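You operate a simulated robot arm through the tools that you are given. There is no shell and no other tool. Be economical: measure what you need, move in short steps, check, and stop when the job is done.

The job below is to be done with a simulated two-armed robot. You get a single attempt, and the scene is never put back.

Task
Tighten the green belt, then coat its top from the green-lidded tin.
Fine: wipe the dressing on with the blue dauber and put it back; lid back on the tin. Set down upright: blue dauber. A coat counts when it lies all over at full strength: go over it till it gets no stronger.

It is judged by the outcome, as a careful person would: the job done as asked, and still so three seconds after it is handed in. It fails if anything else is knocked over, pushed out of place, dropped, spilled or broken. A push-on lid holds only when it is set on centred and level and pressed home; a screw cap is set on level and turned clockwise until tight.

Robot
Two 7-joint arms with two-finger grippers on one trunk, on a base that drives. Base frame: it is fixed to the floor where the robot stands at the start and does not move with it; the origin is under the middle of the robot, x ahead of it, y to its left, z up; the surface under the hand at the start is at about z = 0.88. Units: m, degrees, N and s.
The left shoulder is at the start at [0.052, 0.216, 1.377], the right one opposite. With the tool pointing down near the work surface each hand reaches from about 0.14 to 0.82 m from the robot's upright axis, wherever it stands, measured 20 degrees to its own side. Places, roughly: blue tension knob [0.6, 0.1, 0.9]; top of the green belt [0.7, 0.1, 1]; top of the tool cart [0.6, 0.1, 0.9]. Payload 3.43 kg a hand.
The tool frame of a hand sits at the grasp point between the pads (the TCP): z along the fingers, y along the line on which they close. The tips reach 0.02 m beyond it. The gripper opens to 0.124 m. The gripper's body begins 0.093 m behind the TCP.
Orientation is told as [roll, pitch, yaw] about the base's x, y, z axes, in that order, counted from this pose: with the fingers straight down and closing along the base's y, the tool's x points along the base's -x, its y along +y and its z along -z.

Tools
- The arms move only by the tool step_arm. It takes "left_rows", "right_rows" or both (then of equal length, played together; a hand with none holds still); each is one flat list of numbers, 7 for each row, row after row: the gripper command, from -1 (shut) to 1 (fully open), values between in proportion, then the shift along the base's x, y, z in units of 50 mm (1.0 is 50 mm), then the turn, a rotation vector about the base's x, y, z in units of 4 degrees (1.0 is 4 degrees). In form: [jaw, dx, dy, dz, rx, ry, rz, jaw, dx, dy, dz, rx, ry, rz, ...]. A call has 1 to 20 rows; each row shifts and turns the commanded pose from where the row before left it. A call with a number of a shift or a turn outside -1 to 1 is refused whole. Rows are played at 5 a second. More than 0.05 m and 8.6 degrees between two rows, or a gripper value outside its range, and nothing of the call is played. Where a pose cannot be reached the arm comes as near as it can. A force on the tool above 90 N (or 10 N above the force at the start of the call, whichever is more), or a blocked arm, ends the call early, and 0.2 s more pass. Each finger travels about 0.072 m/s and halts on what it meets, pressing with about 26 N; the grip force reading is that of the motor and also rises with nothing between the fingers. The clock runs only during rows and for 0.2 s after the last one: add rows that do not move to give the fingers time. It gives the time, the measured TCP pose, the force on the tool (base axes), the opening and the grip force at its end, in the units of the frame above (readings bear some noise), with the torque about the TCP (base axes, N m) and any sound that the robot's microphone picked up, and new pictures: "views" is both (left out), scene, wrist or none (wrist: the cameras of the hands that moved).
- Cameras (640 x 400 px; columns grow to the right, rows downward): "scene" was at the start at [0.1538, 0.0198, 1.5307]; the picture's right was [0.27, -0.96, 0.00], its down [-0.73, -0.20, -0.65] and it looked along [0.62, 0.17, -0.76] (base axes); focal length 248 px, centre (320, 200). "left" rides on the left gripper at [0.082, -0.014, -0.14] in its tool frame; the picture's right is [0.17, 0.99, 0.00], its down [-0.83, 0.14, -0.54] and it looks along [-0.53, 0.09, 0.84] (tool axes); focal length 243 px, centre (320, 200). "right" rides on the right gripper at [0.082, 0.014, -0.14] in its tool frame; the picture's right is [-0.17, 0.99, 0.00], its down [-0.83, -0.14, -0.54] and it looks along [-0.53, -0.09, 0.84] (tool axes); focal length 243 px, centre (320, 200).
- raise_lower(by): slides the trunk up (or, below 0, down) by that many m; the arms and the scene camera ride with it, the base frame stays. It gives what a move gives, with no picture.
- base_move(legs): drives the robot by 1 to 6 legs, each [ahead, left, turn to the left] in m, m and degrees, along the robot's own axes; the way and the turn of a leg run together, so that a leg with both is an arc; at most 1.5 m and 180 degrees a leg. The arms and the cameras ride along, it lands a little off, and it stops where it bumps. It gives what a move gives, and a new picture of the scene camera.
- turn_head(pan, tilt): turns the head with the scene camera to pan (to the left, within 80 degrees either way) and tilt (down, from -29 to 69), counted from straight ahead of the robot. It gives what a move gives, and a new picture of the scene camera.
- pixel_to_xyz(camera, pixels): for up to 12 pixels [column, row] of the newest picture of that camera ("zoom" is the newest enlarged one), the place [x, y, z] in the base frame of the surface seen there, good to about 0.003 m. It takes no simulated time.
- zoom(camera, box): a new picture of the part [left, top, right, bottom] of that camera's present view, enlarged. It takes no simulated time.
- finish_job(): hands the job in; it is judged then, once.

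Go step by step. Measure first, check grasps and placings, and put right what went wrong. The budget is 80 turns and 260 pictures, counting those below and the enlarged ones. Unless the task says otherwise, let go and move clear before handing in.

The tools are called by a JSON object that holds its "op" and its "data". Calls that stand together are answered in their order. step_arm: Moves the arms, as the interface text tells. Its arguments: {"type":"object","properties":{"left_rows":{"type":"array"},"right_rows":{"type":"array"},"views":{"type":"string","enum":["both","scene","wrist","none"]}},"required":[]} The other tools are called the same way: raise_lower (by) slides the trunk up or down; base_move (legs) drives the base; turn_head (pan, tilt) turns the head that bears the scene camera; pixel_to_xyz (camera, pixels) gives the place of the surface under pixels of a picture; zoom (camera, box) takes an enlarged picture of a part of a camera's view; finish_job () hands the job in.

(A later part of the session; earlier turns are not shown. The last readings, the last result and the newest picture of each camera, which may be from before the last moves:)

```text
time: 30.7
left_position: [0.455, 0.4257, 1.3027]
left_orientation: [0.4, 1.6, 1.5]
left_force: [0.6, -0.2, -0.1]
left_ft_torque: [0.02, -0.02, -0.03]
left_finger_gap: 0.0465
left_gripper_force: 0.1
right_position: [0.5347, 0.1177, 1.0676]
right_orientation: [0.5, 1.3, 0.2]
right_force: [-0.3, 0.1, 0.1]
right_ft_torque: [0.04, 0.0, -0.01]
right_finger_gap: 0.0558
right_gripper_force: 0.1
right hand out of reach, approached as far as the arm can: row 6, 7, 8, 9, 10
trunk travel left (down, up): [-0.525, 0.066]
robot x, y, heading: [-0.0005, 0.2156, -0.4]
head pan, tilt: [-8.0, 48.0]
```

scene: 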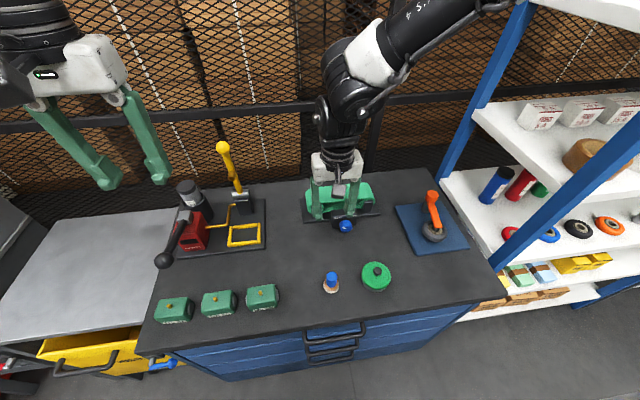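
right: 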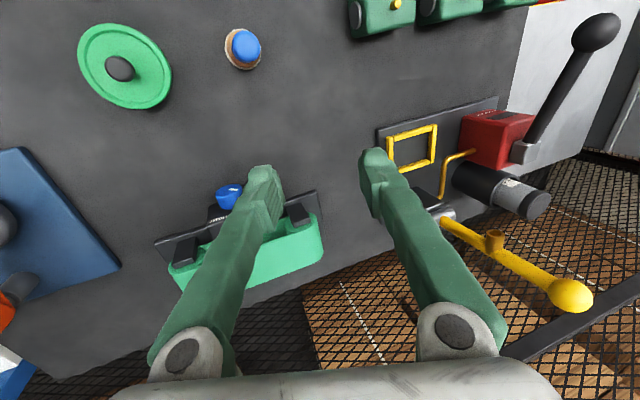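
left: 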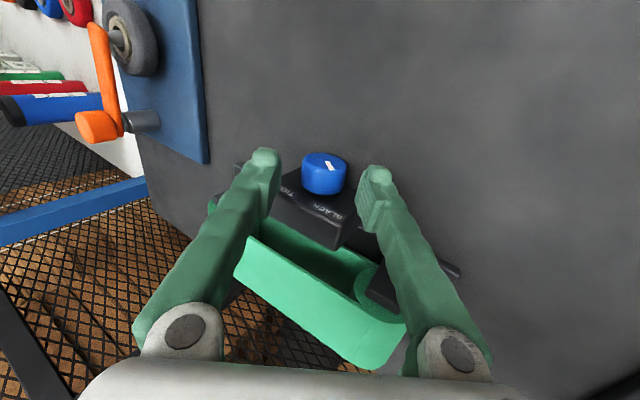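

The right arm's present posture won't go further. I'll retract it, return the base, and use the left arm with a deeper starting lean.

{"op": "step_arm", "data": {"right_rows": [-0.1, -0.5, 0, 0.6, 0, 0, 0, -0.1, -0.5, 0, 0.6, 0, 0, 0, -0.1, -0.5, 0, 0.6, 0, 0, 0, -0.1, -0.5, 0, 0.6, 0, 0, 0, -0.1, -0.5, 0, 0.6, 0, 0, 0, -0.1, -0.5, 0, 0.6, 0, 0, 0, -0.1, -0.5, 0, 0.6, 0, 0, 0, -0.1, -0.4, 0, 0.6, 0, 0, 0, -0.1, 0, 0, 0, 0, 0, 0], "views": "none"}}

{"op": "base_move", "data": {"legs": [[0, -0.22, 0]]}}

{"op": "turn_head", "data": {"pan": 10, "tilt": 48}}

```text
time: 32.7
left_position: [0.4561, 0.427, 1.3027]
left_orientation: [0.4, 1.7, 1.5]
left_force: [-0.3, 0.8, -0.4]
left_ft_torque: [0.0, 0.03, 0.01]
left_finger_gap: 0.0468
left_gripper_force: 0.0
right_position: [0.341, 0.1168, 1.3091]
right_orientation: [0.6, 1.3, 0.3]
right_force: [-0.6, 0.7, 0.5]
right_ft_torque: [-0.01, -0.02, 0.02]
right_finger_gap: 0.0559
right_gripper_force: 0.0
trunk travel left (down, up): [-0.525, 0.066]
robot x, y, heading: [0.003, 0.2189, -0.3]
head pan, tilt: [-8.0, 48.0]
```

```text
time: 36.3
left_position: [0.4545, 0.202, 1.3015]
left_orientation: [0.4, 1.6, 1.5]
left_force: [0.8, -0.6, -0.1]
left_ft_torque: [0.01, 0.02, -0.04]
left_finger_gap: 0.0465
left_gripper_force: 0.1
right_position: [0.3387, -0.1077, 1.3089]
right_orientation: [0.5, 1.3, 0.4]
right_force: [-0.1, 0.1, 0.3]
right_ft_torque: [-0.03, 0.01, -0.03]
right_finger_gap: 0.0558
right_gripper_force: 0.1
trunk travel left (down, up): [-0.525, 0.066]
robot x, y, heading: [-0.0022, -0.0092, -0.4]
head pan, tilt: [-8.0, 48.0]
```

scene: 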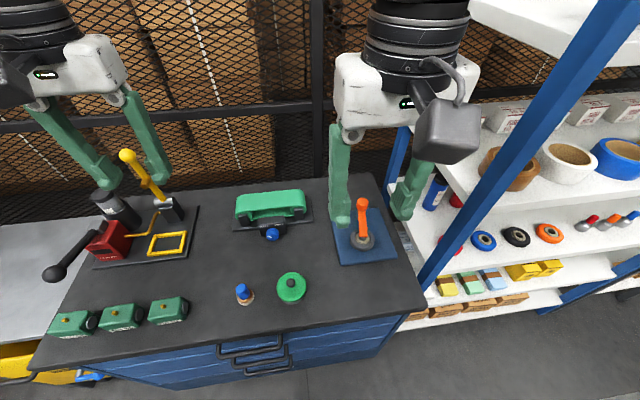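

```text
time: 37.1
left_position: [0.4544, 0.2022, 1.3021]
left_orientation: [0.4, 1.5, 1.5]
left_force: [0.1, 0.1, -0.1]
left_ft_torque: [-0.02, -0.05, 0.02]
left_finger_gap: 0.0465
left_gripper_force: 0.0
right_position: [0.3388, -0.1088, 1.3102]
right_orientation: [0.6, 1.2, 0.4]
right_force: [0.5, 0.4, 0.4]
right_ft_torque: [-0.02, 0.0, 0.01]
right_finger_gap: 0.0557
right_gripper_force: 0.1
trunk travel left (down, up): [-0.525, 0.066]
robot x, y, heading: [-0.0001, -0.0059, -0.3]
head pan, tilt: [10.0, 48.0]
```

scene: 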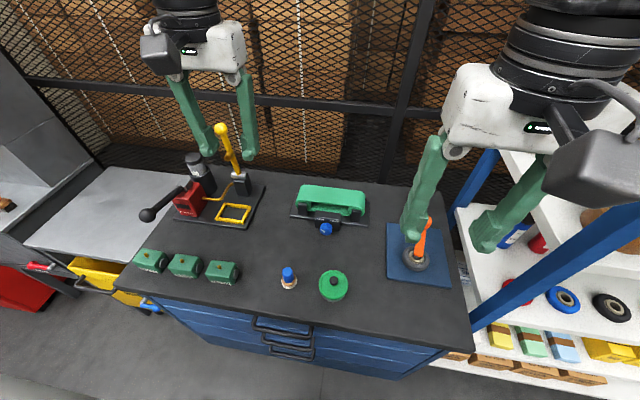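

{"op": "step_arm", "data": {"left_rows": [-0.27, 0.147, -0.098, -0.43, 0, -1, -0.1, -0.27, 0.147, -0.098, -0.43, 0, -1, -0.1, -0.27, 0.147, -0.098, -0.43, 0, -1, -0.1, -0.27, 0.147, -0.098, -0.43, 0, -1, -0.1, -0.27, 0.147, -0.098, -0.43, -1, -0.1, 0, -0.27, 0.147, -0.098, -0.43, -1, 0, 0, -0.27, 0.147, -0.098, -0.43, -1, 0, 0, -0.27, 0.147, -0.098, -0.43, -1, 0, 0, -0.27, 0.147, -0.098, -0.43, -1, 0, 0, -0.27, 0.147, -0.098, -0.43, -1, 0, 0, -0.27, 0.147, -0.098, -0.43, -1, 0, 0, -0.27, 0.147, -0.098, -0.43, -1, 0, 0, -0.27, 0.147, -0.098, -0.43, -1, 0, 0, -0.27, 0.147, -0.098, -0.43, -1, 0, 0, -0.27, 0.147, -0.098, -0.43, -1, 0, 0, -0.27, 0, 0, 0, 0, 0, 0], "views": "both"}}

```text
time: 40.5
left_position: [0.5765, 0.1866, 1.0257]
left_orientation: [-44.8, -10.7, 10.3]
left_force: [0.0, -0.5, 0.2]
left_ft_torque: [0.02, -0.02, 0.03]
left_finger_gap: 0.0456
left_gripper_force: 0.1
left hand out of reach, approached as far as the arm can: row 2, 3, 4
right_position: [0.338, -0.1096, 1.3101]
right_orientation: [0.6, 1.4, 0.4]
right_force: [0.1, -0.9, -0.2]
right_ft_torque: [-0.01, 0.0, -0.02]
right_finger_gap: 0.0558
right_gripper_force: 0.0
trunk travel left (down, up): [-0.525, 0.066]
robot x, y, heading: [-0.0008, -0.0088, -0.4]
head pan, tilt: [10.0, 48.0]
```

scene: 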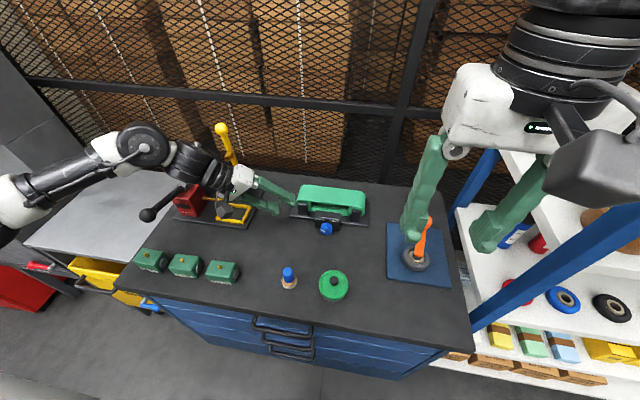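
left: 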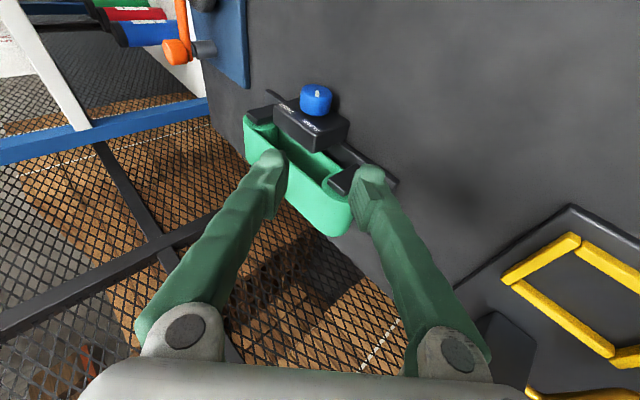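

The lean of -45° with a 15° forward pitch is reached. I'll now line up with the knob and go halfway in.

{"op": "step_arm", "data": {"left_rows": [-0.27, -0.08, -0.39, -0.3, 0, 0, 0, -0.27, -0.08, -0.39, -0.3, 0, 0, 0, -0.27, -0.09, -0.38, -0.3, 0, 0, 0, -0.27, 0.11, -0.28, -0.29, 0, 0, 0, -0.27, 0.11, -0.28, -0.29, 0, 0, 0, -0.27, 0, 0, 0, 0, 0, 0], "views": "both"}}

{"op": "zoom", "data": {"camera": "scene", "box": [280, 185, 380, 250]}}

{"op": "zoom", "data": {"camera": "left", "box": [220, 80, 420, 205]}}

```text
time: 41.9
left_position: [0.575, 0.101, 0.9505]
left_orientation: [-44.8, -10.7, 10.2]
left_force: [-1.1, 0.2, -0.3]
left_ft_torque: [0.01, -0.04, 0.01]
left_finger_gap: 0.0455
left_gripper_force: 0.0
right_position: [0.3387, -0.1092, 1.3098]
right_orientation: [0.7, 1.4, 0.4]
right_force: [-0.4, 0.8, -0.5]
right_ft_torque: [0.0, 0.01, -0.05]
right_finger_gap: 0.0556
right_gripper_force: 0.1
trunk travel left (down, up): [-0.525, 0.066]
robot x, y, heading: [-0.0014, -0.0081, -0.2]
head pan, tilt: [10.0, 48.0]
```

scene: 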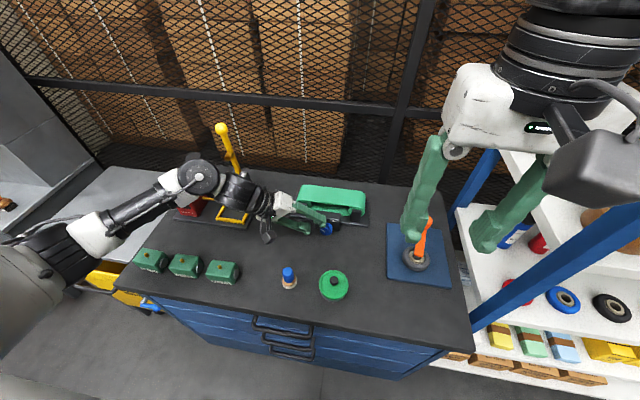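
left: 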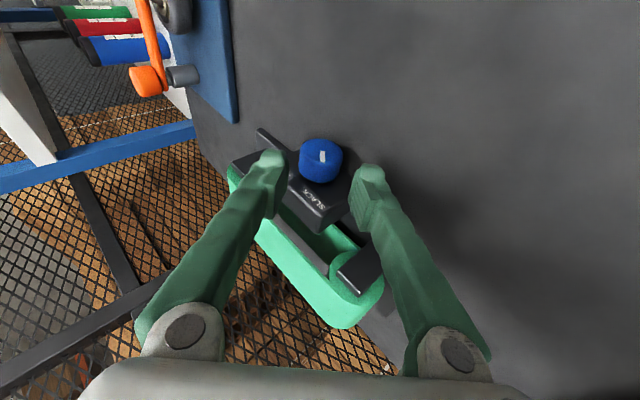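

```text
6.15 times, centred on (330, 218) of scene
```

zoom: 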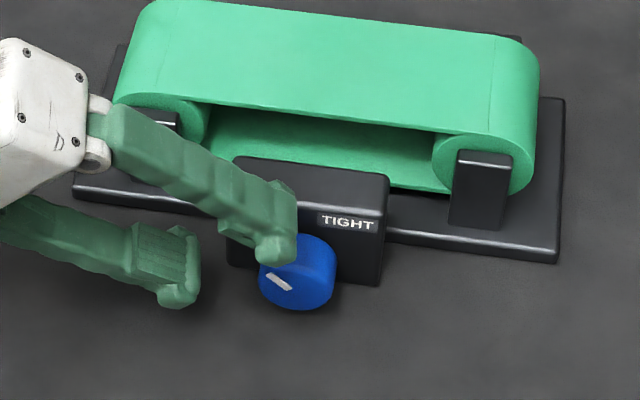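

```text
3.20 times, centred on (320, 142) of left
```

zoom: 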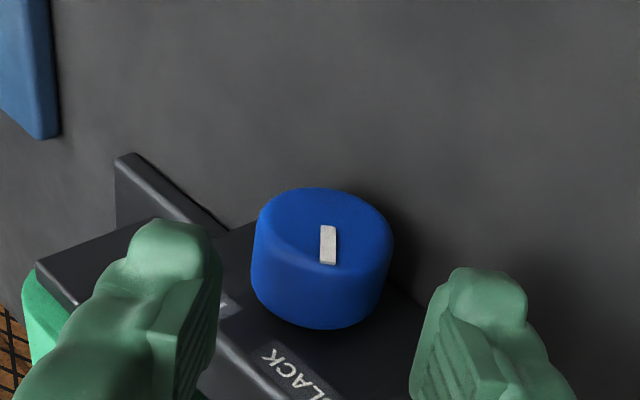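

{"op": "step_arm", "data": {"left_rows": [-0.27, 0.1, -0.274, -0.284, 0, 0, 0, -0.27, 0.08, -0.274, -0.284, 0, 0, 0, -1, 0, 0, 0, 0, 0, 0, -1, 0, 0, 0, 0, 0, 0, -1, 0, 0, 0, 0, 0, 0], "views": "none"}}

{"op": "zoom", "data": {"camera": "scene", "box": [280, 185, 380, 250]}}

{"op": "zoom", "data": {"camera": "left", "box": [220, 80, 420, 205]}}

```text
time: 43.1
left_position: [0.5828, 0.0746, 0.922]
left_orientation: [-44.7, -10.6, 10.3]
left_force: [0.5, 4.3, -7.8]
left_ft_torque: [0.2, -0.3, 0.2]
left_finger_gap: 0.0356
left_gripper_force: 44.7
right_position: [0.3399, -0.1078, 1.3093]
right_orientation: [0.6, 1.4, 0.4]
right_force: [-0.8, -0.6, 0.9]
right_ft_torque: [0.0, 0.01, 0.01]
right_finger_gap: 0.056
right_gripper_force: 0.0
trunk travel left (down, up): [-0.525, 0.066]
robot x, y, heading: [0.0008, -0.0057, -0.3]
head pan, tilt: [10.0, 48.0]
```

```text
6.15 times, centred on (330, 218) of scene
```

zoom: 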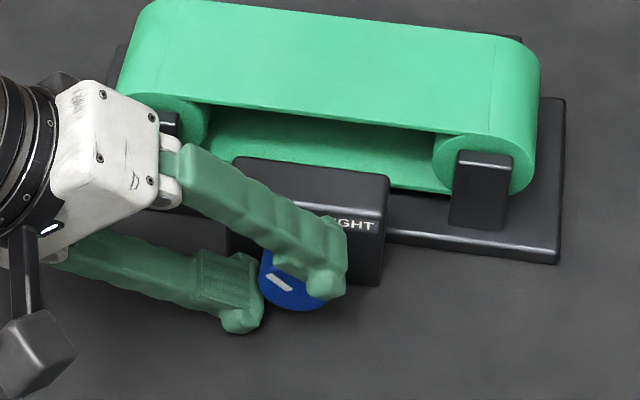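

```text
3.20 times, centred on (320, 142) of left
```

zoom: 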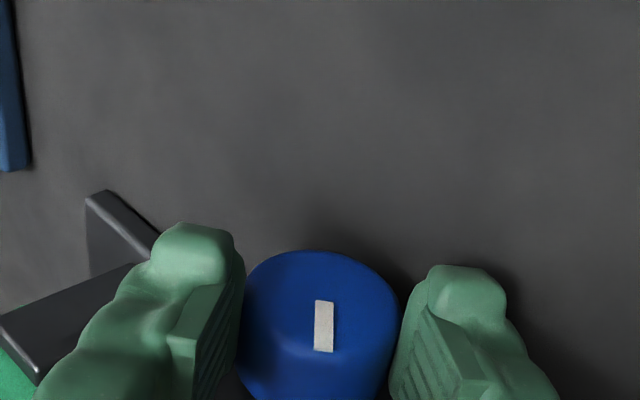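

Gripped (gap 0.0356). I'll turn the first 44° now, then continue more slowly.

{"op": "step_arm", "data": {"left_rows": [-1, 0, -0.016, 0.015, 1, 0, 0, -1, 0, -0.017, 0.014, 1, 0, 0, -1, 0, -0.018, 0.012, 1, 0, 0, -1, 0, -0.019, 0.011, 1, 0, 0, -1, 0, -0.019, 0.01, 1, 0, 0, -1, 0, -0.02, 0.008, 1, 0, 0, -1, 0, -0.021, 0.007, 1, 0, 0, -1, 0, -0.021, 0.005, 1, 0, 0, -1, 0, -0.021, 0.004, 1, 0, 0, -1, 0, -0.021, 0.003, 1, 0, 0, -1, 0, -0.021, 0.001, 1, 0, 0], "views": "scene"}}

{"op": "zoom", "data": {"camera": "scene", "box": [280, 185, 380, 250]}}

```text
time: 45.5
left_position: [0.5834, 0.061, 0.9274]
left_orientation: [0.3, -14.7, -0.1]
left_force: [-5.2, 8.2, -5.1]
left_ft_torque: [0.15, 0.46, -0.38]
left_finger_gap: 0.0353
left_gripper_force: 45.1
right_position: [0.3394, -0.1087, 1.3084]
right_orientation: [0.6, 1.4, 0.5]
right_force: [0.1, -0.2, 0.4]
right_ft_torque: [0.0, 0.02, 0.01]
right_finger_gap: 0.0561
right_gripper_force: 0.1
trunk travel left (down, up): [-0.525, 0.066]
robot x, y, heading: [0.0001, -0.0054, -0.3]
head pan, tilt: [10.0, 48.0]
```

scene: 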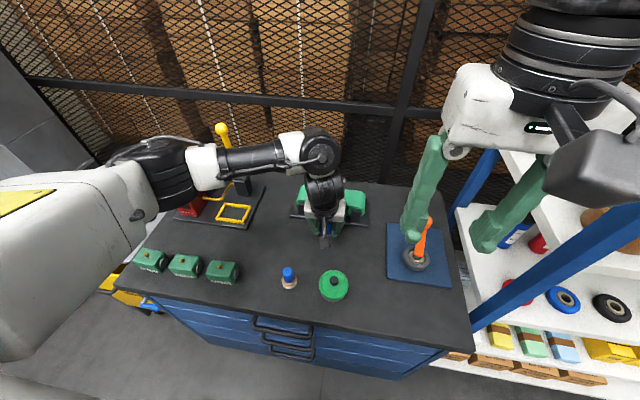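

```text
6.15 times, centred on (330, 218) of scene
```

zoom: 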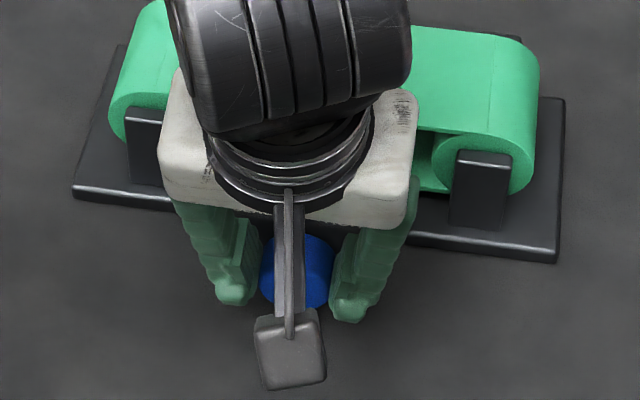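

Turned 45° with low forces. I'll continue slowly at 2° a row.

{"op": "step_arm", "data": {"left_rows": [-1, 0, -0.011, 0, 0.5, 0, 0, -1, 0, -0.011, 0, 0.5, 0, 0, -1, 0, -0.01, -0.001, 0.5, 0, 0, -1, 0, -0.011, -0.001, 0.5, 0, 0, -1, 0, -0.01, -0.001, 0.5, 0, 0, -1, 0, -0.011, -0.002, 0.5, 0, 0, -1, 0, -0.01, -0.002, 0.5, 0, 0, -1, 0, -0.011, -0.003, 0.5, 0, 0, -1, 0, -0.01, -0.003, 0.5, 0, 0, -1, 0, -0.011, -0.003, 0.5, 0, 0, -1, 0, -0.01, -0.004, 0.5, 0, 0, -1, 0, -0.01, -0.004, 0.5, 0, 0, -1, 0, -0.01, -0.004, 0.5, 0, 0, -1, 0, -0.01, -0.005, 0.5, 0, 0, -1, 0, -0.01, -0.005, 0.5, 0, 0, -1, 0, -0.01, -0.005, 0.5, 0, 0], "views": "scene"}}

{"op": "zoom", "data": {"camera": "scene", "box": [280, 185, 380, 250]}}

{"op": "zoom", "data": {"camera": "left", "box": [220, 80, 420, 205]}}

```text
time: 48.9
left_position: [0.5854, 0.0524, 0.9241]
left_orientation: [27.9, -11.9, -4.5]
left_force: [-15.7, -53.4, 36.4]
left_ft_torque: [-0.71, 0.18, -0.23]
left_finger_gap: 0.0362
left_gripper_force: 45.3
left hand out of reach, approached as far as the arm can: row 16
right_position: [0.3314, -0.1179, 1.3128]
right_orientation: [0.7, 0.8, 0.0]
right_force: [-0.9, 0.9, 0.2]
right_ft_torque: [-0.04, 0.0, 0.03]
right_finger_gap: 0.0558
right_gripper_force: 0.0
trunk travel left (down, up): [-0.525, 0.066]
robot x, y, heading: [-0.0015, -0.0112, -0.9]
head pan, tilt: [10.0, 48.0]
stopped in row 16 (left hand): the force on the tool passed its limit at 94 N (the readings are from after the stop); the commanded pose is now the measured one
```

scene: 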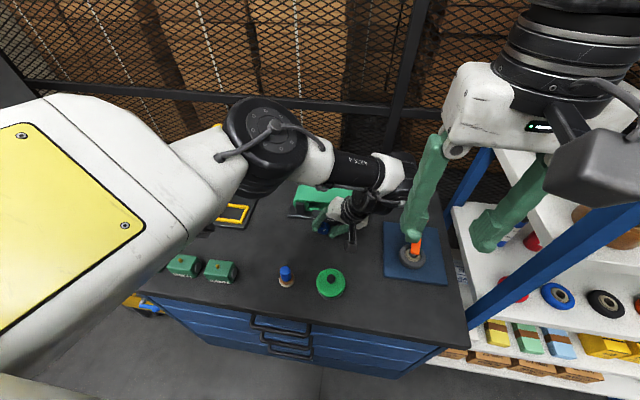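

```text
6.15 times, centred on (330, 218) of scene
```

zoom: 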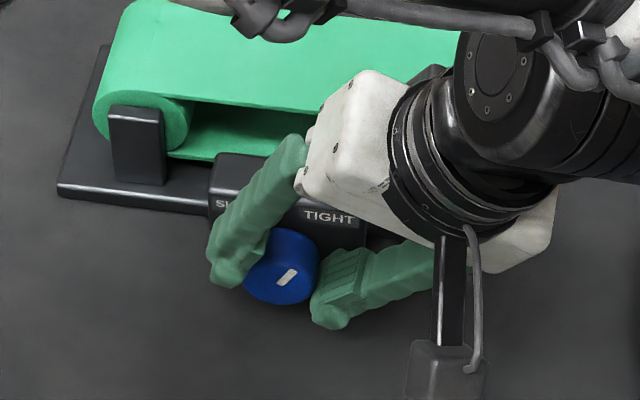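

```text
3.20 times, centred on (320, 142) of left
```

zoom: 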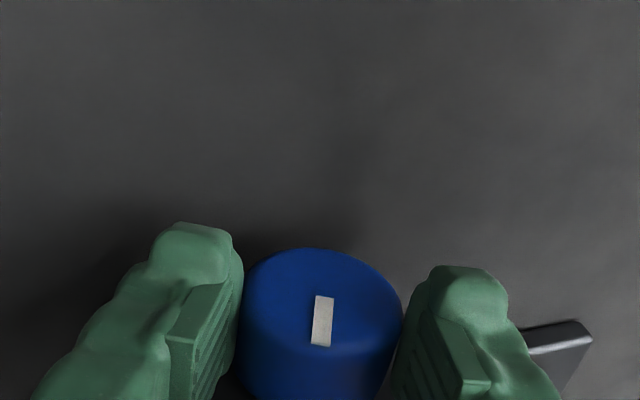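

The pointer is now past vertical (about +20°). I'll release and see which way it settles.

{"op": "step_arm", "data": {"left_rows": [-0.2, 0, 0, 0, 0, 0, 0, -0.2, 0, 0, 0, 0, 0, 0, -0.2, 0, 0, 0, 0, 0, 0], "views": "none"}}

{"op": "zoom", "data": {"camera": "scene", "box": [280, 185, 380, 250]}}

```text
time: 49.7
left_position: [0.5899, 0.0635, 0.9206]
left_orientation: [28.4, -11.8, -4.4]
left_force: [-11.6, -3.4, -11.4]
left_ft_torque: [0.15, 0.43, -0.3]
left_finger_gap: 0.0547
left_gripper_force: 4.5
right_position: [0.3378, -0.1119, 1.3091]
right_orientation: [0.6, 1.4, 0.2]
right_force: [0.3, -0.1, 0.1]
right_ft_torque: [-0.02, 0.03, 0.0]
right_finger_gap: 0.0559
right_gripper_force: 0.0
trunk travel left (down, up): [-0.525, 0.066]
robot x, y, heading: [-0.0016, -0.0074, -0.3]
head pan, tilt: [10.0, 48.0]
```

```text
6.15 times, centred on (330, 218) of scene
```

zoom: 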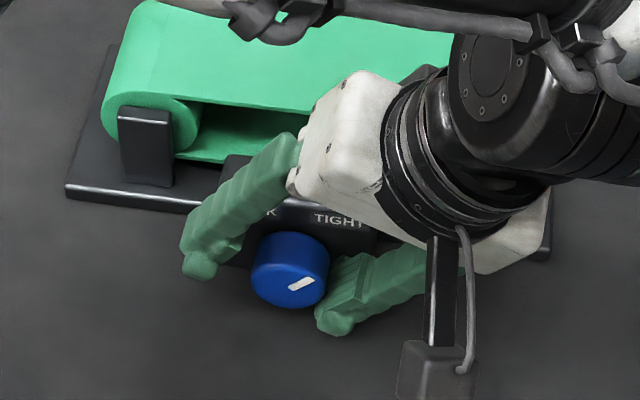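

The knob snapped to TIGHT. I'll centre the jaws to free the right finger, then back out along the tool axis.

{"op": "step_arm", "data": {"left_rows": [-0.2, -0.04, -0.14, -0.05, 0, 0, 0, -0.2, 0, 0, 0, 0, 0, 0, -0.2, -0.1, -0.18, 0.34, 0, 0, 0, -0.2, -0.2, -0.36, 0.7, 0, 0, 0, -0.2, -0.2, -0.36, 0.7, 0, 0, 0, -0.2, -0.2, -0.2, 0.9, -0.5, 0, 0, -0.2, -0.2, 0, 0.9, -1, 0, 0, -0.2, -0.2, 0, 0.9, -1, 0, 0], "views": "scene"}}

{"op": "zoom", "data": {"camera": "scene", "box": [280, 185, 380, 250]}}

```text
time: 51.0
left_position: [0.5151, 0.0884, 0.9303]
left_orientation: [31.0, -2.6, 0.2]
left_force: [0.8, 0.8, 0.4]
left_ft_torque: [-0.04, 0.0, 0.0]
left_finger_gap: 0.0494
left_gripper_force: 0.1
left hand out of reach, approached as far as the arm can: row 5, 6
right_position: [0.3379, -0.1069, 1.3095]
right_orientation: [0.6, 1.3, 0.3]
right_force: [-0.2, 0.8, -0.3]
right_ft_torque: [-0.06, 0.02, -0.01]
right_finger_gap: 0.0557
right_gripper_force: 0.1
trunk travel left (down, up): [-0.525, 0.066]
robot x, y, heading: [-0.0016, -0.0092, -0.6]
head pan, tilt: [10.0, 48.0]
stopped in row 6 (left hand): the arm was blocked; the commanded pose is now the measured one
```

scene: 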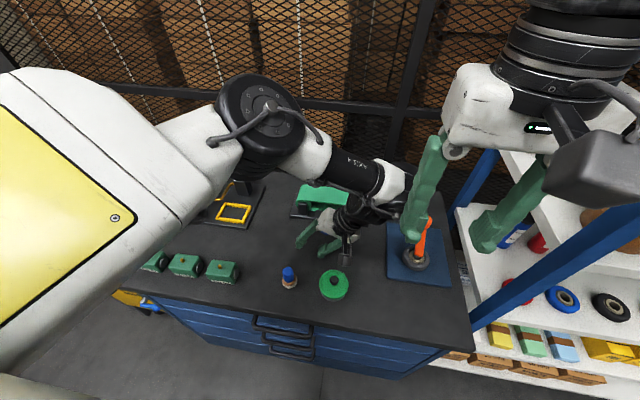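

```text
6.15 times, centred on (330, 218) of scene
```

zoom: 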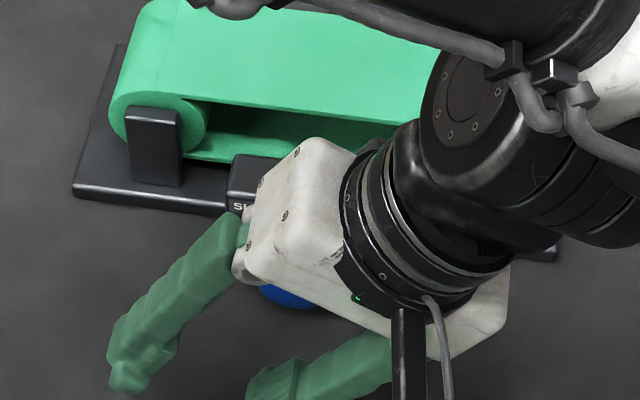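

The hand is clear of the knob but at a wrist limit. I'll unlean it and rise gently.

{"op": "step_arm", "data": {"left_rows": [-0.2, 0, 0, 0.3, -1, 0, 0, -0.2, 0, 0.1, 0.3, -1, 0, 0, -0.2, 0, 0.1, 0.4, -1, 0, 0, -0.2, 0, 0.2, 0.5, -1, 0, 0, -0.2, 0, 0.2, 0.6, -1, 0, 0, -0.2, 0, 0.2, 0.6, -1, 0, 0, -0.2, 0, 0.2, 0.6, -1, 0, 0, -0.2, 0, 0.2, 0.8, -0.75, 0, 0, -0.2, 0, 0, 0, 0, 0, 0], "views": "scene"}}

{"op": "zoom", "data": {"camera": "scene", "box": [260, 180, 400, 310]}}

```text
time: 53.0
left_position: [0.5297, 0.1395, 1.1368]
left_orientation: [0.0, -2.3, 1.1]
left_force: [0.2, 0.2, -0.1]
left_ft_torque: [0.01, 0.02, 0.01]
left_finger_gap: 0.0496
left_gripper_force: 0.1
left hand out of reach, approached as far as the arm can: row 1, 2, 3
right_position: [0.3376, -0.1122, 1.3092]
right_orientation: [0.7, 1.3, 0.3]
right_force: [-0.6, 0.0, 1.1]
right_ft_torque: [0.02, 0.04, 0.0]
right_finger_gap: 0.0559
right_gripper_force: 0.1
trunk travel left (down, up): [-0.525, 0.066]
robot x, y, heading: [0.0006, -0.009, -0.8]
head pan, tilt: [10.0, 48.0]
```

scene: 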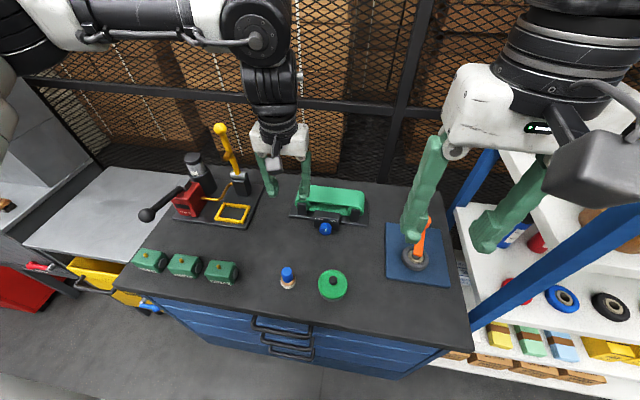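

```text
3.08 times, centred on (330, 245) of scene
```

zoom: 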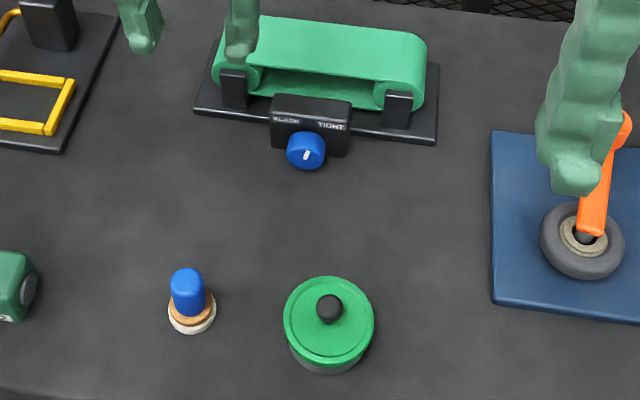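

{"op": "zoom", "data": {"camera": "scene", "box": [293, 205, 357, 245]}}

```text
10.00 times, centred on (325, 225) of scene
```

zoom: 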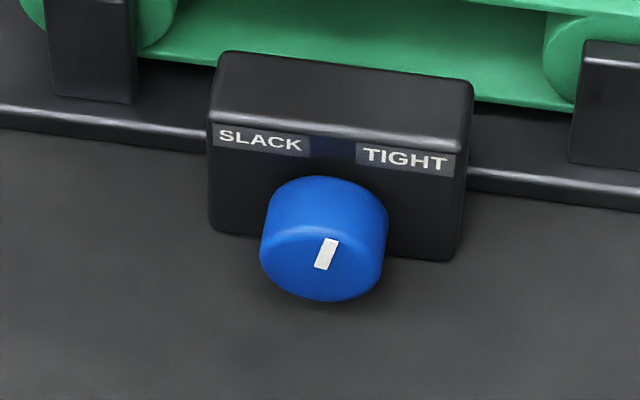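

The pointer is now only about +13° (my retreat dragged it back), so the knob stays where it's left. I'll re-grip leaning left and do another 50° stroke that ends without strain.

{"op": "step_arm", "data": {"left_rows": [-0.25, 0.05, 0.1, 0, 0, -0.8, -0.07, -0.25, 0.05, 0.1, 0, 0, -0.8, -0.07, -0.25, 0.05, 0.1, -0.1, 0, -0.8, -0.07, -0.25, 0.05, 0, -0.1, 0, -0.8, -0.07, -0.25, 0.05, 0, -0.2, -1, 0, 0, -0.25, 0.05, 0, -0.3, -1, 0, 0, -0.25, 0.05, 0, -0.3, -1, 0, 0, -0.25, 0.05, 0, -0.3, -1, 0, 0, -0.25, 0.05, 0, -0.3, -1, 0, 0, -0.25, 0.05, 0, -0.3, -1, 0, 0, -0.25, 0.05, 0, -0.3, -1, 0, 0, -0.25, 0.05, -0.1, -0.3, -1, 0, 0, -0.25, 0.05, -0.2, -0.3, -1, 0, 0, -0.25, 0, -0.2, -0.2, -1, 0, 0, -0.25, 0, 0, 0, 0, 0, 0], "views": "scene"}}

{"op": "zoom", "data": {"camera": "scene", "box": [280, 185, 380, 250]}}

```text
time: 56.2
left_position: [0.5754, 0.1357, 0.9824]
left_orientation: [-41.2, -11.5, 9.9]
left_force: [-0.4, 0.0, -0.6]
left_ft_torque: [0.01, 0.01, -0.01]
left_finger_gap: 0.0465
left_gripper_force: 0.0
left hand out of reach, approached as far as the arm can: row 3, 4
right_position: [0.3376, -0.11, 1.3086]
right_orientation: [0.6, 1.2, 0.3]
right_force: [0.0, 0.3, -0.8]
right_ft_torque: [0.01, 0.02, 0.01]
right_finger_gap: 0.056
right_gripper_force: 0.1
trunk travel left (down, up): [-0.525, 0.066]
robot x, y, heading: [-0.0009, -0.0095, -0.4]
head pan, tilt: [10.0, 48.0]
```

scene: 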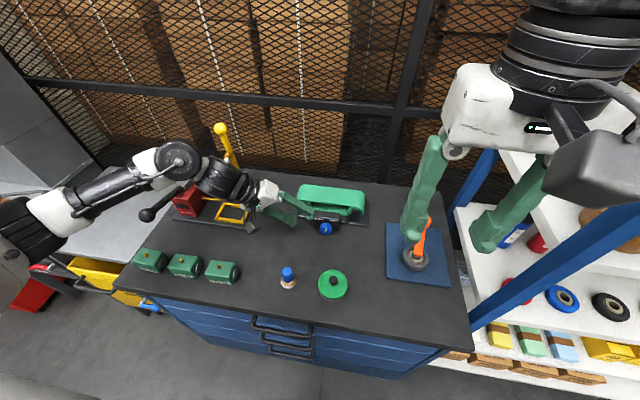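

```text
6.15 times, centred on (330, 218) of scene
```

zoom: 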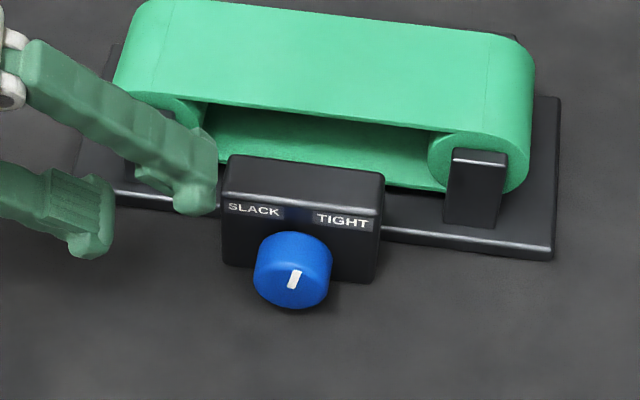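

{"op": "step_arm", "data": {"left_rows": [-0.25, -0.24, -0.25, 0, 0, 0, 0, -0.25, 0.14, -0.33, -0.4, 0, 0, 0, -0.25, 0.14, -0.33, -0.4, 0, 0, 0, -0.25, 0.13, -0.33, -0.39, 0, 0, 0, -0.25, 0, 0, 0, 0, 0, 0, -1, 0, 0, 0, 0, 0, 0, -1, 0, 0, 0, 0, 0, 0, -1, 0, 0, 0, 0, 0, 0], "views": "none"}}

{"op": "zoom", "data": {"camera": "left", "box": [220, 80, 420, 205]}}

```text
time: 58.0
left_position: [0.5821, 0.0749, 0.9235]
left_orientation: [-41.1, -11.5, 9.8]
left_force: [1.3, -3.6, 0.7]
left_ft_torque: [-0.04, -0.05, -0.04]
left_finger_gap: 0.0349
left_gripper_force: 45.1
right_position: [0.3382, -0.1099, 1.3089]
right_orientation: [0.6, 1.3, 0.2]
right_force: [-0.4, 0.1, 0.3]
right_ft_torque: [0.01, -0.02, 0.0]
right_finger_gap: 0.0558
right_gripper_force: 0.1
trunk travel left (down, up): [-0.525, 0.066]
robot x, y, heading: [-0.0039, -0.0085, -0.1]
head pan, tilt: [10.0, 48.0]
```

```text
3.20 times, centred on (320, 142) of left
```

zoom: 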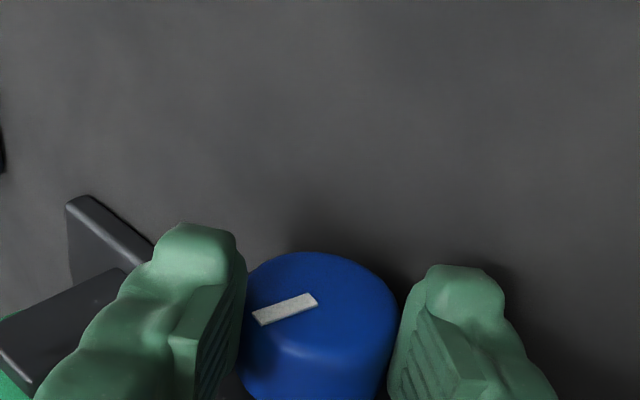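

{"op": "step_arm", "data": {"left_rows": [-1, 0, -0.017, 0.014, 1, 0, 0, -1, 0, -0.018, 0.012, 1, 0, 0, -1, 0, -0.019, 0.011, 1, 0, 0, -1, 0, -0.019, 0.01, 1, 0, 0, -1, 0, -0.02, 0.008, 1, 0, 0, -1, 0, -0.021, 0.007, 1, 0, 0, -1, 0, -0.021, 0.005, 1, 0, 0, -1, 0, -0.021, 0.004, 1, 0, 0, -1, 0, -0.021, 0.003, 1, 0, 0, -1, 0, -0.021, 0.001, 1, 0, 0, -1, 0, -0.021, 0, 1, 0, 0], "views": "none"}}

{"op": "zoom", "data": {"camera": "left", "box": [220, 80, 420, 205]}}

```text
time: 60.4
left_position: [0.5814, 0.0601, 0.9314]
left_orientation: [4.1, -15.4, -1.1]
left_force: [-0.3, -10.2, 18.3]
left_ft_torque: [-0.52, 0.0, -0.14]
left_finger_gap: 0.0316
left_gripper_force: 45.0
right_position: [0.3357, -0.1115, 1.3105]
right_orientation: [0.7, 1.1, 0.3]
right_force: [1.1, 0.1, 0.3]
right_ft_torque: [0.03, 0.03, -0.01]
right_finger_gap: 0.0554
right_gripper_force: 0.0
trunk travel left (down, up): [-0.525, 0.066]
robot x, y, heading: [-0.0052, -0.0078, -0.4]
head pan, tilt: [10.0, 48.0]
```

```text
3.20 times, centred on (320, 142) of left
```

zoom: 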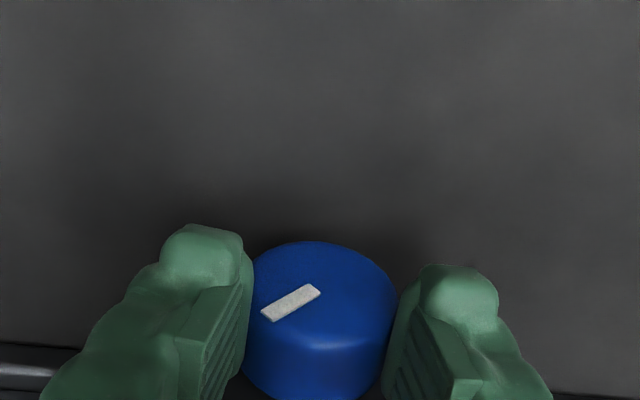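

The fingers slipped a little at the end, so the knob is probably at its stop. I'll open wide, then lift straight out.

{"op": "step_arm", "data": {"left_rows": [0.1, 0, 0, 0, 0, 0, 0, 0.2, 0, 0, 0, 0, 0, 0, 0.2, 0, 0, 0, 0, 0, 0, 0.2, -0.15, 0, 0.5, 0, 0, 0, 0.2, -0.2, 0, 0.8, -0.5, 0, 0, 0.2, -0.2, 0.1, 0.8, -0.5, 0, 0, 0.2, -0.2, 0.2, 0.8, 0, 0, 0, 0.2, -0.2, 0.4, 0.8, 0, 1, 0, 0.2, -0.2, 0.4, 0.6, 0, 1, 0, 0.2, -0.2, 0.4, 0, 0, 1, 0, 0.2, 0, 0, 0, 0, 0.8, 0.3], "views": "scene"}}

{"op": "zoom", "data": {"camera": "scene", "box": [270, 175, 380, 250]}}

```text
time: 62.8
left_position: [0.5388, 0.1393, 1.137]
left_orientation: [-0.1, 0.2, 1.3]
left_force: [-0.2, 0.1, 0.3]
left_ft_torque: [0.0, 0.05, 0.03]
left_finger_gap: 0.0746
left_gripper_force: 0.1
left hand out of reach, approached as far as the arm can: row 6, 7
right_position: [0.3383, -0.111, 1.31]
right_orientation: [0.7, 1.3, 0.3]
right_force: [-0.2, 0.0, 0.2]
right_ft_torque: [0.0, -0.01, 0.01]
right_finger_gap: 0.0557
right_gripper_force: 0.0
trunk travel left (down, up): [-0.525, 0.066]
robot x, y, heading: [-0.0005, -0.007, -0.3]
head pan, tilt: [10.0, 48.0]
```

scene: 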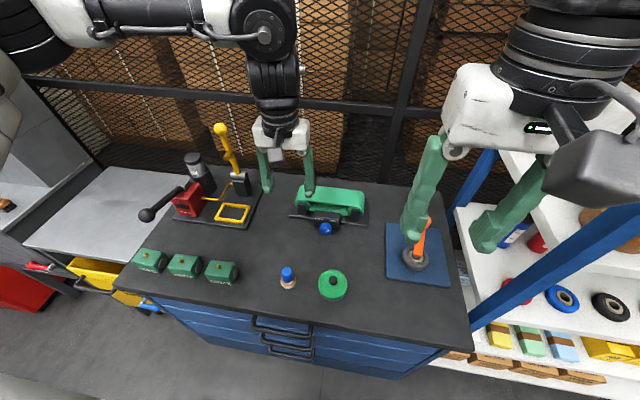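

```text
5.33 times, centred on (325, 212) of scene
```

zoom: 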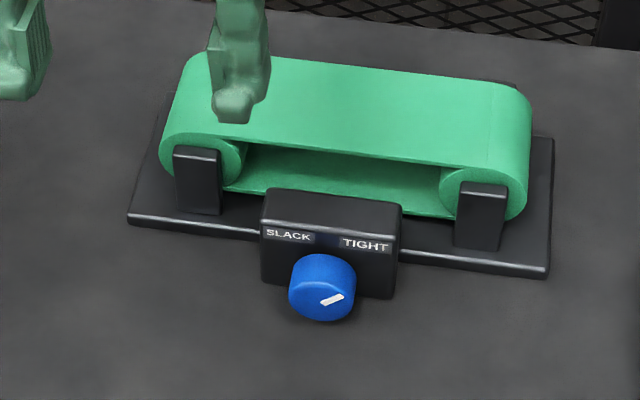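

{"op": "zoom", "data": {"camera": "scene", "box": [303, 210, 351, 240]}}

```text
13.33 times, centred on (327, 225) of scene
```

zoom: 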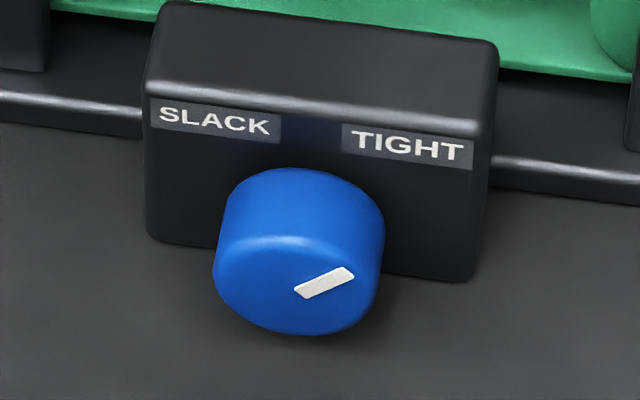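

The pointer reads about +54°, which mirrors the slack position, so the belt is tight. Next I'll bring the left hand above the dauber and measure everything.

{"op": "step_arm", "data": {"left_rows": [0.2, -0.5, 0, -0.2, 0, 0, -0.1, 0.2, -0.5, 0, -0.3, 0, 0, -0.1, 0.2, -0.5, 0, -0.3, 0, 0, -0.1, 0.2, -0.5, 0, -0.3, 0, 0, 0, 0.2, -0.38, 0, -0.3, 0, 0, 0, 0.2, 0, 0, 0, 0, 0, 0], "views": "both"}}

{"op": "pixel_to_xyz", "data": {"camera": "scene", "pixels": [[303, 186], [364, 193], [299, 197], [362, 207], [310, 195], [350, 200], [320, 189], [345, 192], [298, 203], [306, 186], [365, 197], [332, 194]]}}

{"op": "zoom", "data": {"camera": "left", "box": [180, 60, 440, 240]}}

```text
time: 64.2
left_position: [0.4893, 0.1605, 1.1108]
left_orientation: [0.0, 0.1, 0.0]
left_force: [0.1, -0.4, 0.5]
left_ft_torque: [0.02, 0.0, -0.02]
left_finger_gap: 0.0743
left_gripper_force: 0.0
left hand out of reach, approached as far as the arm can: row 2, 3, 4, 5
right_position: [0.3381, -0.1103, 1.3093]
right_orientation: [0.6, 1.4, 0.3]
right_force: [0.6, 0.0, 0.1]
right_ft_torque: [0.0, -0.01, -0.01]
right_finger_gap: 0.0557
right_gripper_force: 0.0
trunk travel left (down, up): [-0.525, 0.066]
robot x, y, heading: [-0.0018, -0.0076, -0.8]
head pan, tilt: [10.0, 48.0]
```

scene: 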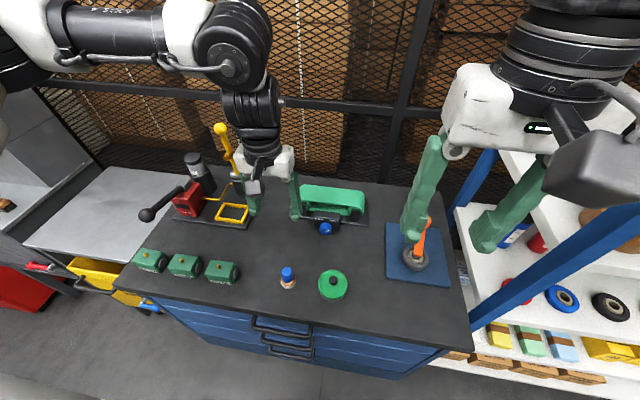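
left: 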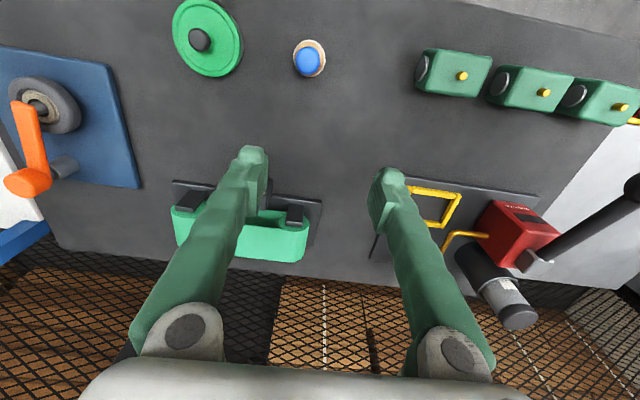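

```text
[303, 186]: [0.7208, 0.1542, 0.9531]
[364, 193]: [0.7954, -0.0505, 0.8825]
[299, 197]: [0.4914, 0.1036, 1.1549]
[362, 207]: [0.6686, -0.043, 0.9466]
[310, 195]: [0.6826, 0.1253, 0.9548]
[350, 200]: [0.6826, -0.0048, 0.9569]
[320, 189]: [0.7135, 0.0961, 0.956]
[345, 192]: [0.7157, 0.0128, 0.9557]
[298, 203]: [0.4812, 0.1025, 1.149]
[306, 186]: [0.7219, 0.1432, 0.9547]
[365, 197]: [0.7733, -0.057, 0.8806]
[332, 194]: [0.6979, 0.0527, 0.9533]
```

```text
2.22 times, centred on (310, 150) of left
```

zoom: 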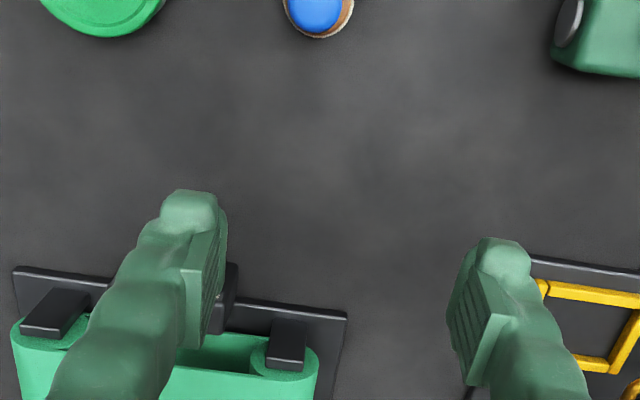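

The left arm's posture is jammed here. I'll go up to the pose that worked before, (0.45, 0.21, 1.30), then come down over the dauber.

{"op": "step_arm", "data": {"left_rows": [0.2, 0, 0.2, 0.8, 0, 0, 0, 0.2, 0, 0.2, 0.8, 0, 0, 0, 0.2, -0.2, 0.2, 0.8, 0, 0, 0, 0.2, -0.2, 0.2, 0.8, 0, 0, 0, 0.2, -0.2, 0.1, 0.6, 0, 0, 0, 0.2, -0.2, 0, 0, 0, 0, 0, 0.2, 0, 0, 0, 0, 0, 0, 0.2, -0.1, -0.2, -0.8, 0, 0, 0, 0.2, -0.1, -0.2, -0.8, 0, 0, 0, 0.2, -0.1, -0.2, -0.8, 0, 0, 0, 0.2, -0.1, -0.2, -0.8, 0, 0, 0, 0.2, 0, -0.2, -0.8, 0, 0, 0, 0.2, 0, -0.2, -0.8, 0, 0, 0, 0.2, 0, 0, 0, 0, 0, 0], "views": "both"}}

```text
time: 67.2
left_position: [0.4595, 0.2131, 1.1934]
left_orientation: [-0.2, 0.1, 0.2]
left_force: [0.1, -0.3, 0.0]
left_ft_torque: [0.03, 0.02, -0.01]
left_finger_gap: 0.0745
left_gripper_force: 0.0
left hand out of reach, approached as far as the arm can: row 8, 9, 10, 11, 12, 13
right_position: [0.3359, -0.1115, 1.3087]
right_orientation: [0.6, 1.2, 0.3]
right_force: [-0.4, 0.6, 0.1]
right_ft_torque: [0.01, -0.04, 0.01]
right_finger_gap: 0.0559
right_gripper_force: 0.0
trunk travel left (down, up): [-0.525, 0.066]
robot x, y, heading: [-0.0038, -0.0039, -0.4]
head pan, tilt: [10.0, 48.0]
```

scene: 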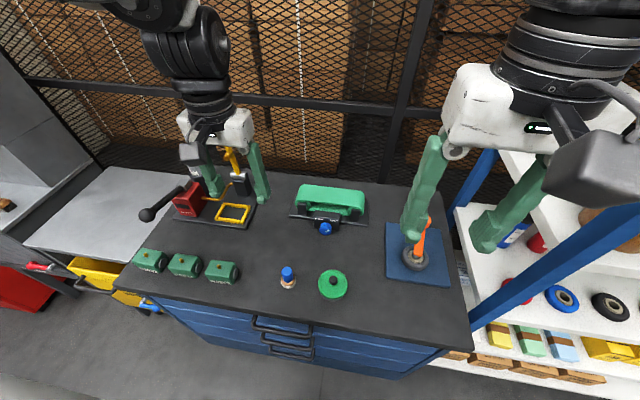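
left: 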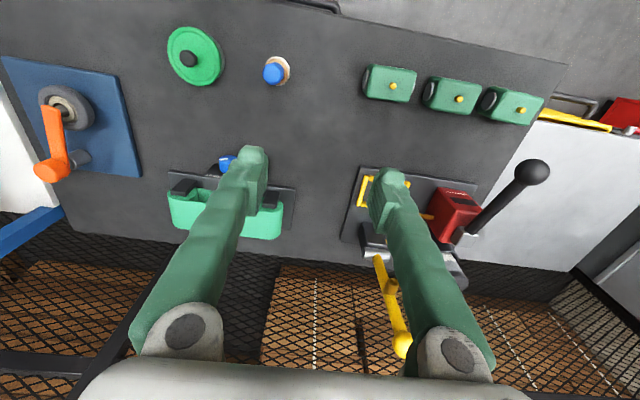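

Both arms work better farther from the body. I'll back the base off by 0.15 m so the dauber and tin come into the comfortable zone.

{"op": "base_move", "data": {"legs": [[-0.15, 0, 0]]}}

{"op": "step_arm", "data": {"left_rows": [0.2, 0.5, -0.2, 0, 0, 0, 0, 0.2, 0.5, -0.2, -0.2, 0, 0, 0, 0.2, 0.5, -0.3, -0.4, 0, 0, 0, 0.2, 0.4, -0.4, -0.5, 0, 0, 0, 0.2, 0.3, -0.4, -0.6, 0, 0, 0, 0.2, 0, 0, -0.6, 0, 0, 0, 0.2, 0, 0, -0.5, 0, 0, 0, 0.2, 0, 0, 0, 0, 0, 0], "views": "both"}}

```text
time: 68.8
left_position: [0.3143, 0.2144, 1.1911]
left_orientation: [-0.1, 0.3, 0.0]
left_force: [0.0, 0.6, -0.5]
left_ft_torque: [0.0, 0.01, -0.03]
left_finger_gap: 0.0745
left_gripper_force: 0.0
right_position: [0.1928, -0.1088, 1.3075]
right_orientation: [0.6, 1.5, 0.2]
right_force: [0.9, 0.2, 0.0]
right_ft_torque: [0.0, 0.05, -0.01]
right_finger_gap: 0.0562
right_gripper_force: 0.0
trunk travel left (down, up): [-0.525, 0.066]
robot x, y, heading: [-0.1486, -0.0009, -0.3]
head pan, tilt: [10.0, 48.0]
```

scene: 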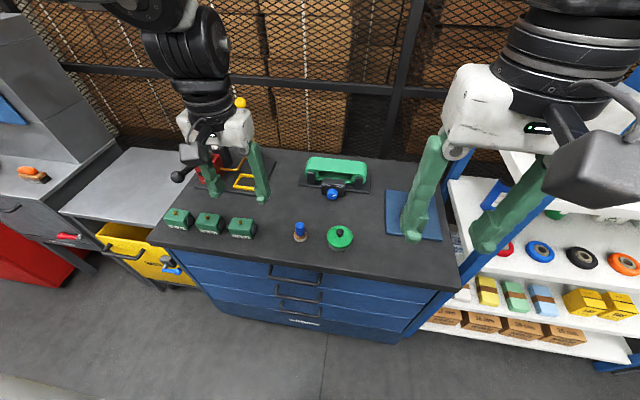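

```text
time: 70.5
left_position: [0.4213, 0.1372, 1.0534]
left_orientation: [0.0, 0.1, -0.1]
left_force: [-0.1, 0.5, 0.6]
left_ft_torque: [0.0, 0.0, 0.03]
left_finger_gap: 0.0742
left_gripper_force: 0.0
right_position: [0.1891, -0.1089, 1.3091]
right_orientation: [0.6, 1.2, 0.2]
right_force: [-0.1, -0.4, 0.0]
right_ft_torque: [0.01, -0.01, -0.02]
right_finger_gap: 0.0559
right_gripper_force: 0.0
trunk travel left (down, up): [-0.525, 0.066]
robot x, y, heading: [-0.1491, -0.0074, -0.4]
head pan, tilt: [10.0, 48.0]
```

scene: 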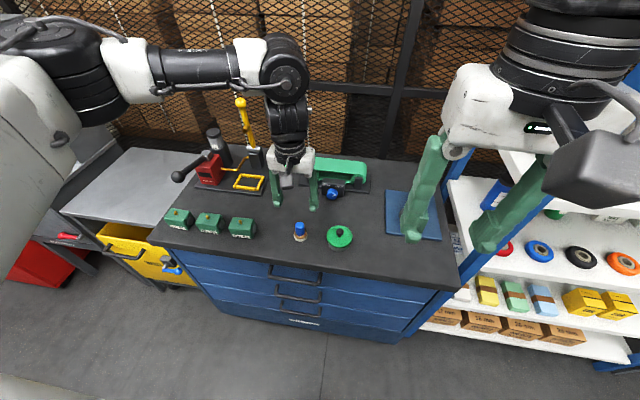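
left: 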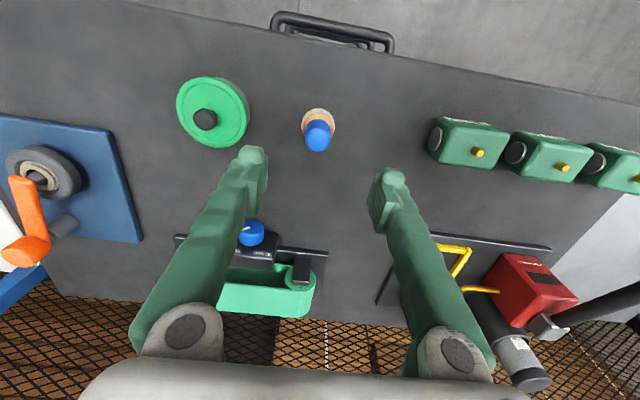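

The left arm reaches this zone easily. I'll do the lid and the dauber with it, so I'm measuring both now.

{"op": "pixel_to_xyz", "data": {"camera": "left", "pixels": [[205, 119], [202, 112], [178, 112], [247, 107], [210, 78], [218, 145], [319, 137], [317, 126], [308, 133], [330, 133], [320, 110], [318, 149]]}}

{"op": "zoom", "data": {"camera": "left", "box": [160, 60, 360, 185]}}

{"op": "zoom", "data": {"camera": "scene", "box": [280, 210, 370, 260]}}

```text
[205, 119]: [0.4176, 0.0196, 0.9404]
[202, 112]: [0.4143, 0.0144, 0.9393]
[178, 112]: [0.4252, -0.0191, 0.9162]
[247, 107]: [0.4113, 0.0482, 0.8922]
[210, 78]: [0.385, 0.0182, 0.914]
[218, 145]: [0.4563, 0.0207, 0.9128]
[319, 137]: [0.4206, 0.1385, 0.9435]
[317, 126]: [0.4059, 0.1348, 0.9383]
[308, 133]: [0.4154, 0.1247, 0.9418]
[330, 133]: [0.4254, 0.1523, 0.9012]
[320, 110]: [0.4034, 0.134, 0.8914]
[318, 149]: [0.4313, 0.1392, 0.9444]
```

```text
3.20 times, centred on (260, 122) of left
```

zoom: 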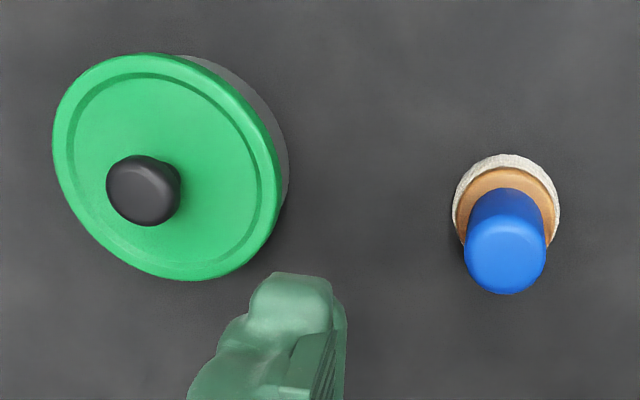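

```text
7.11 times, centred on (325, 235) of scene
```

zoom: 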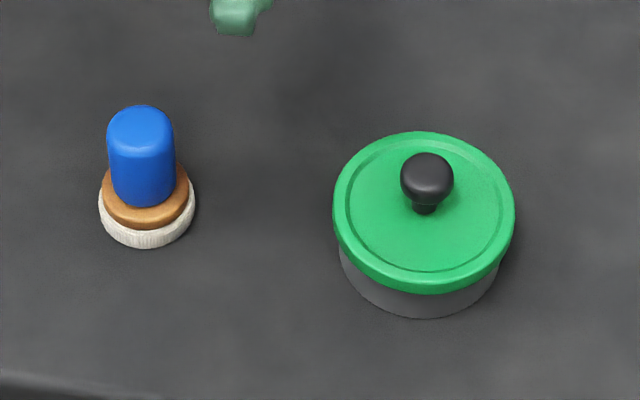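

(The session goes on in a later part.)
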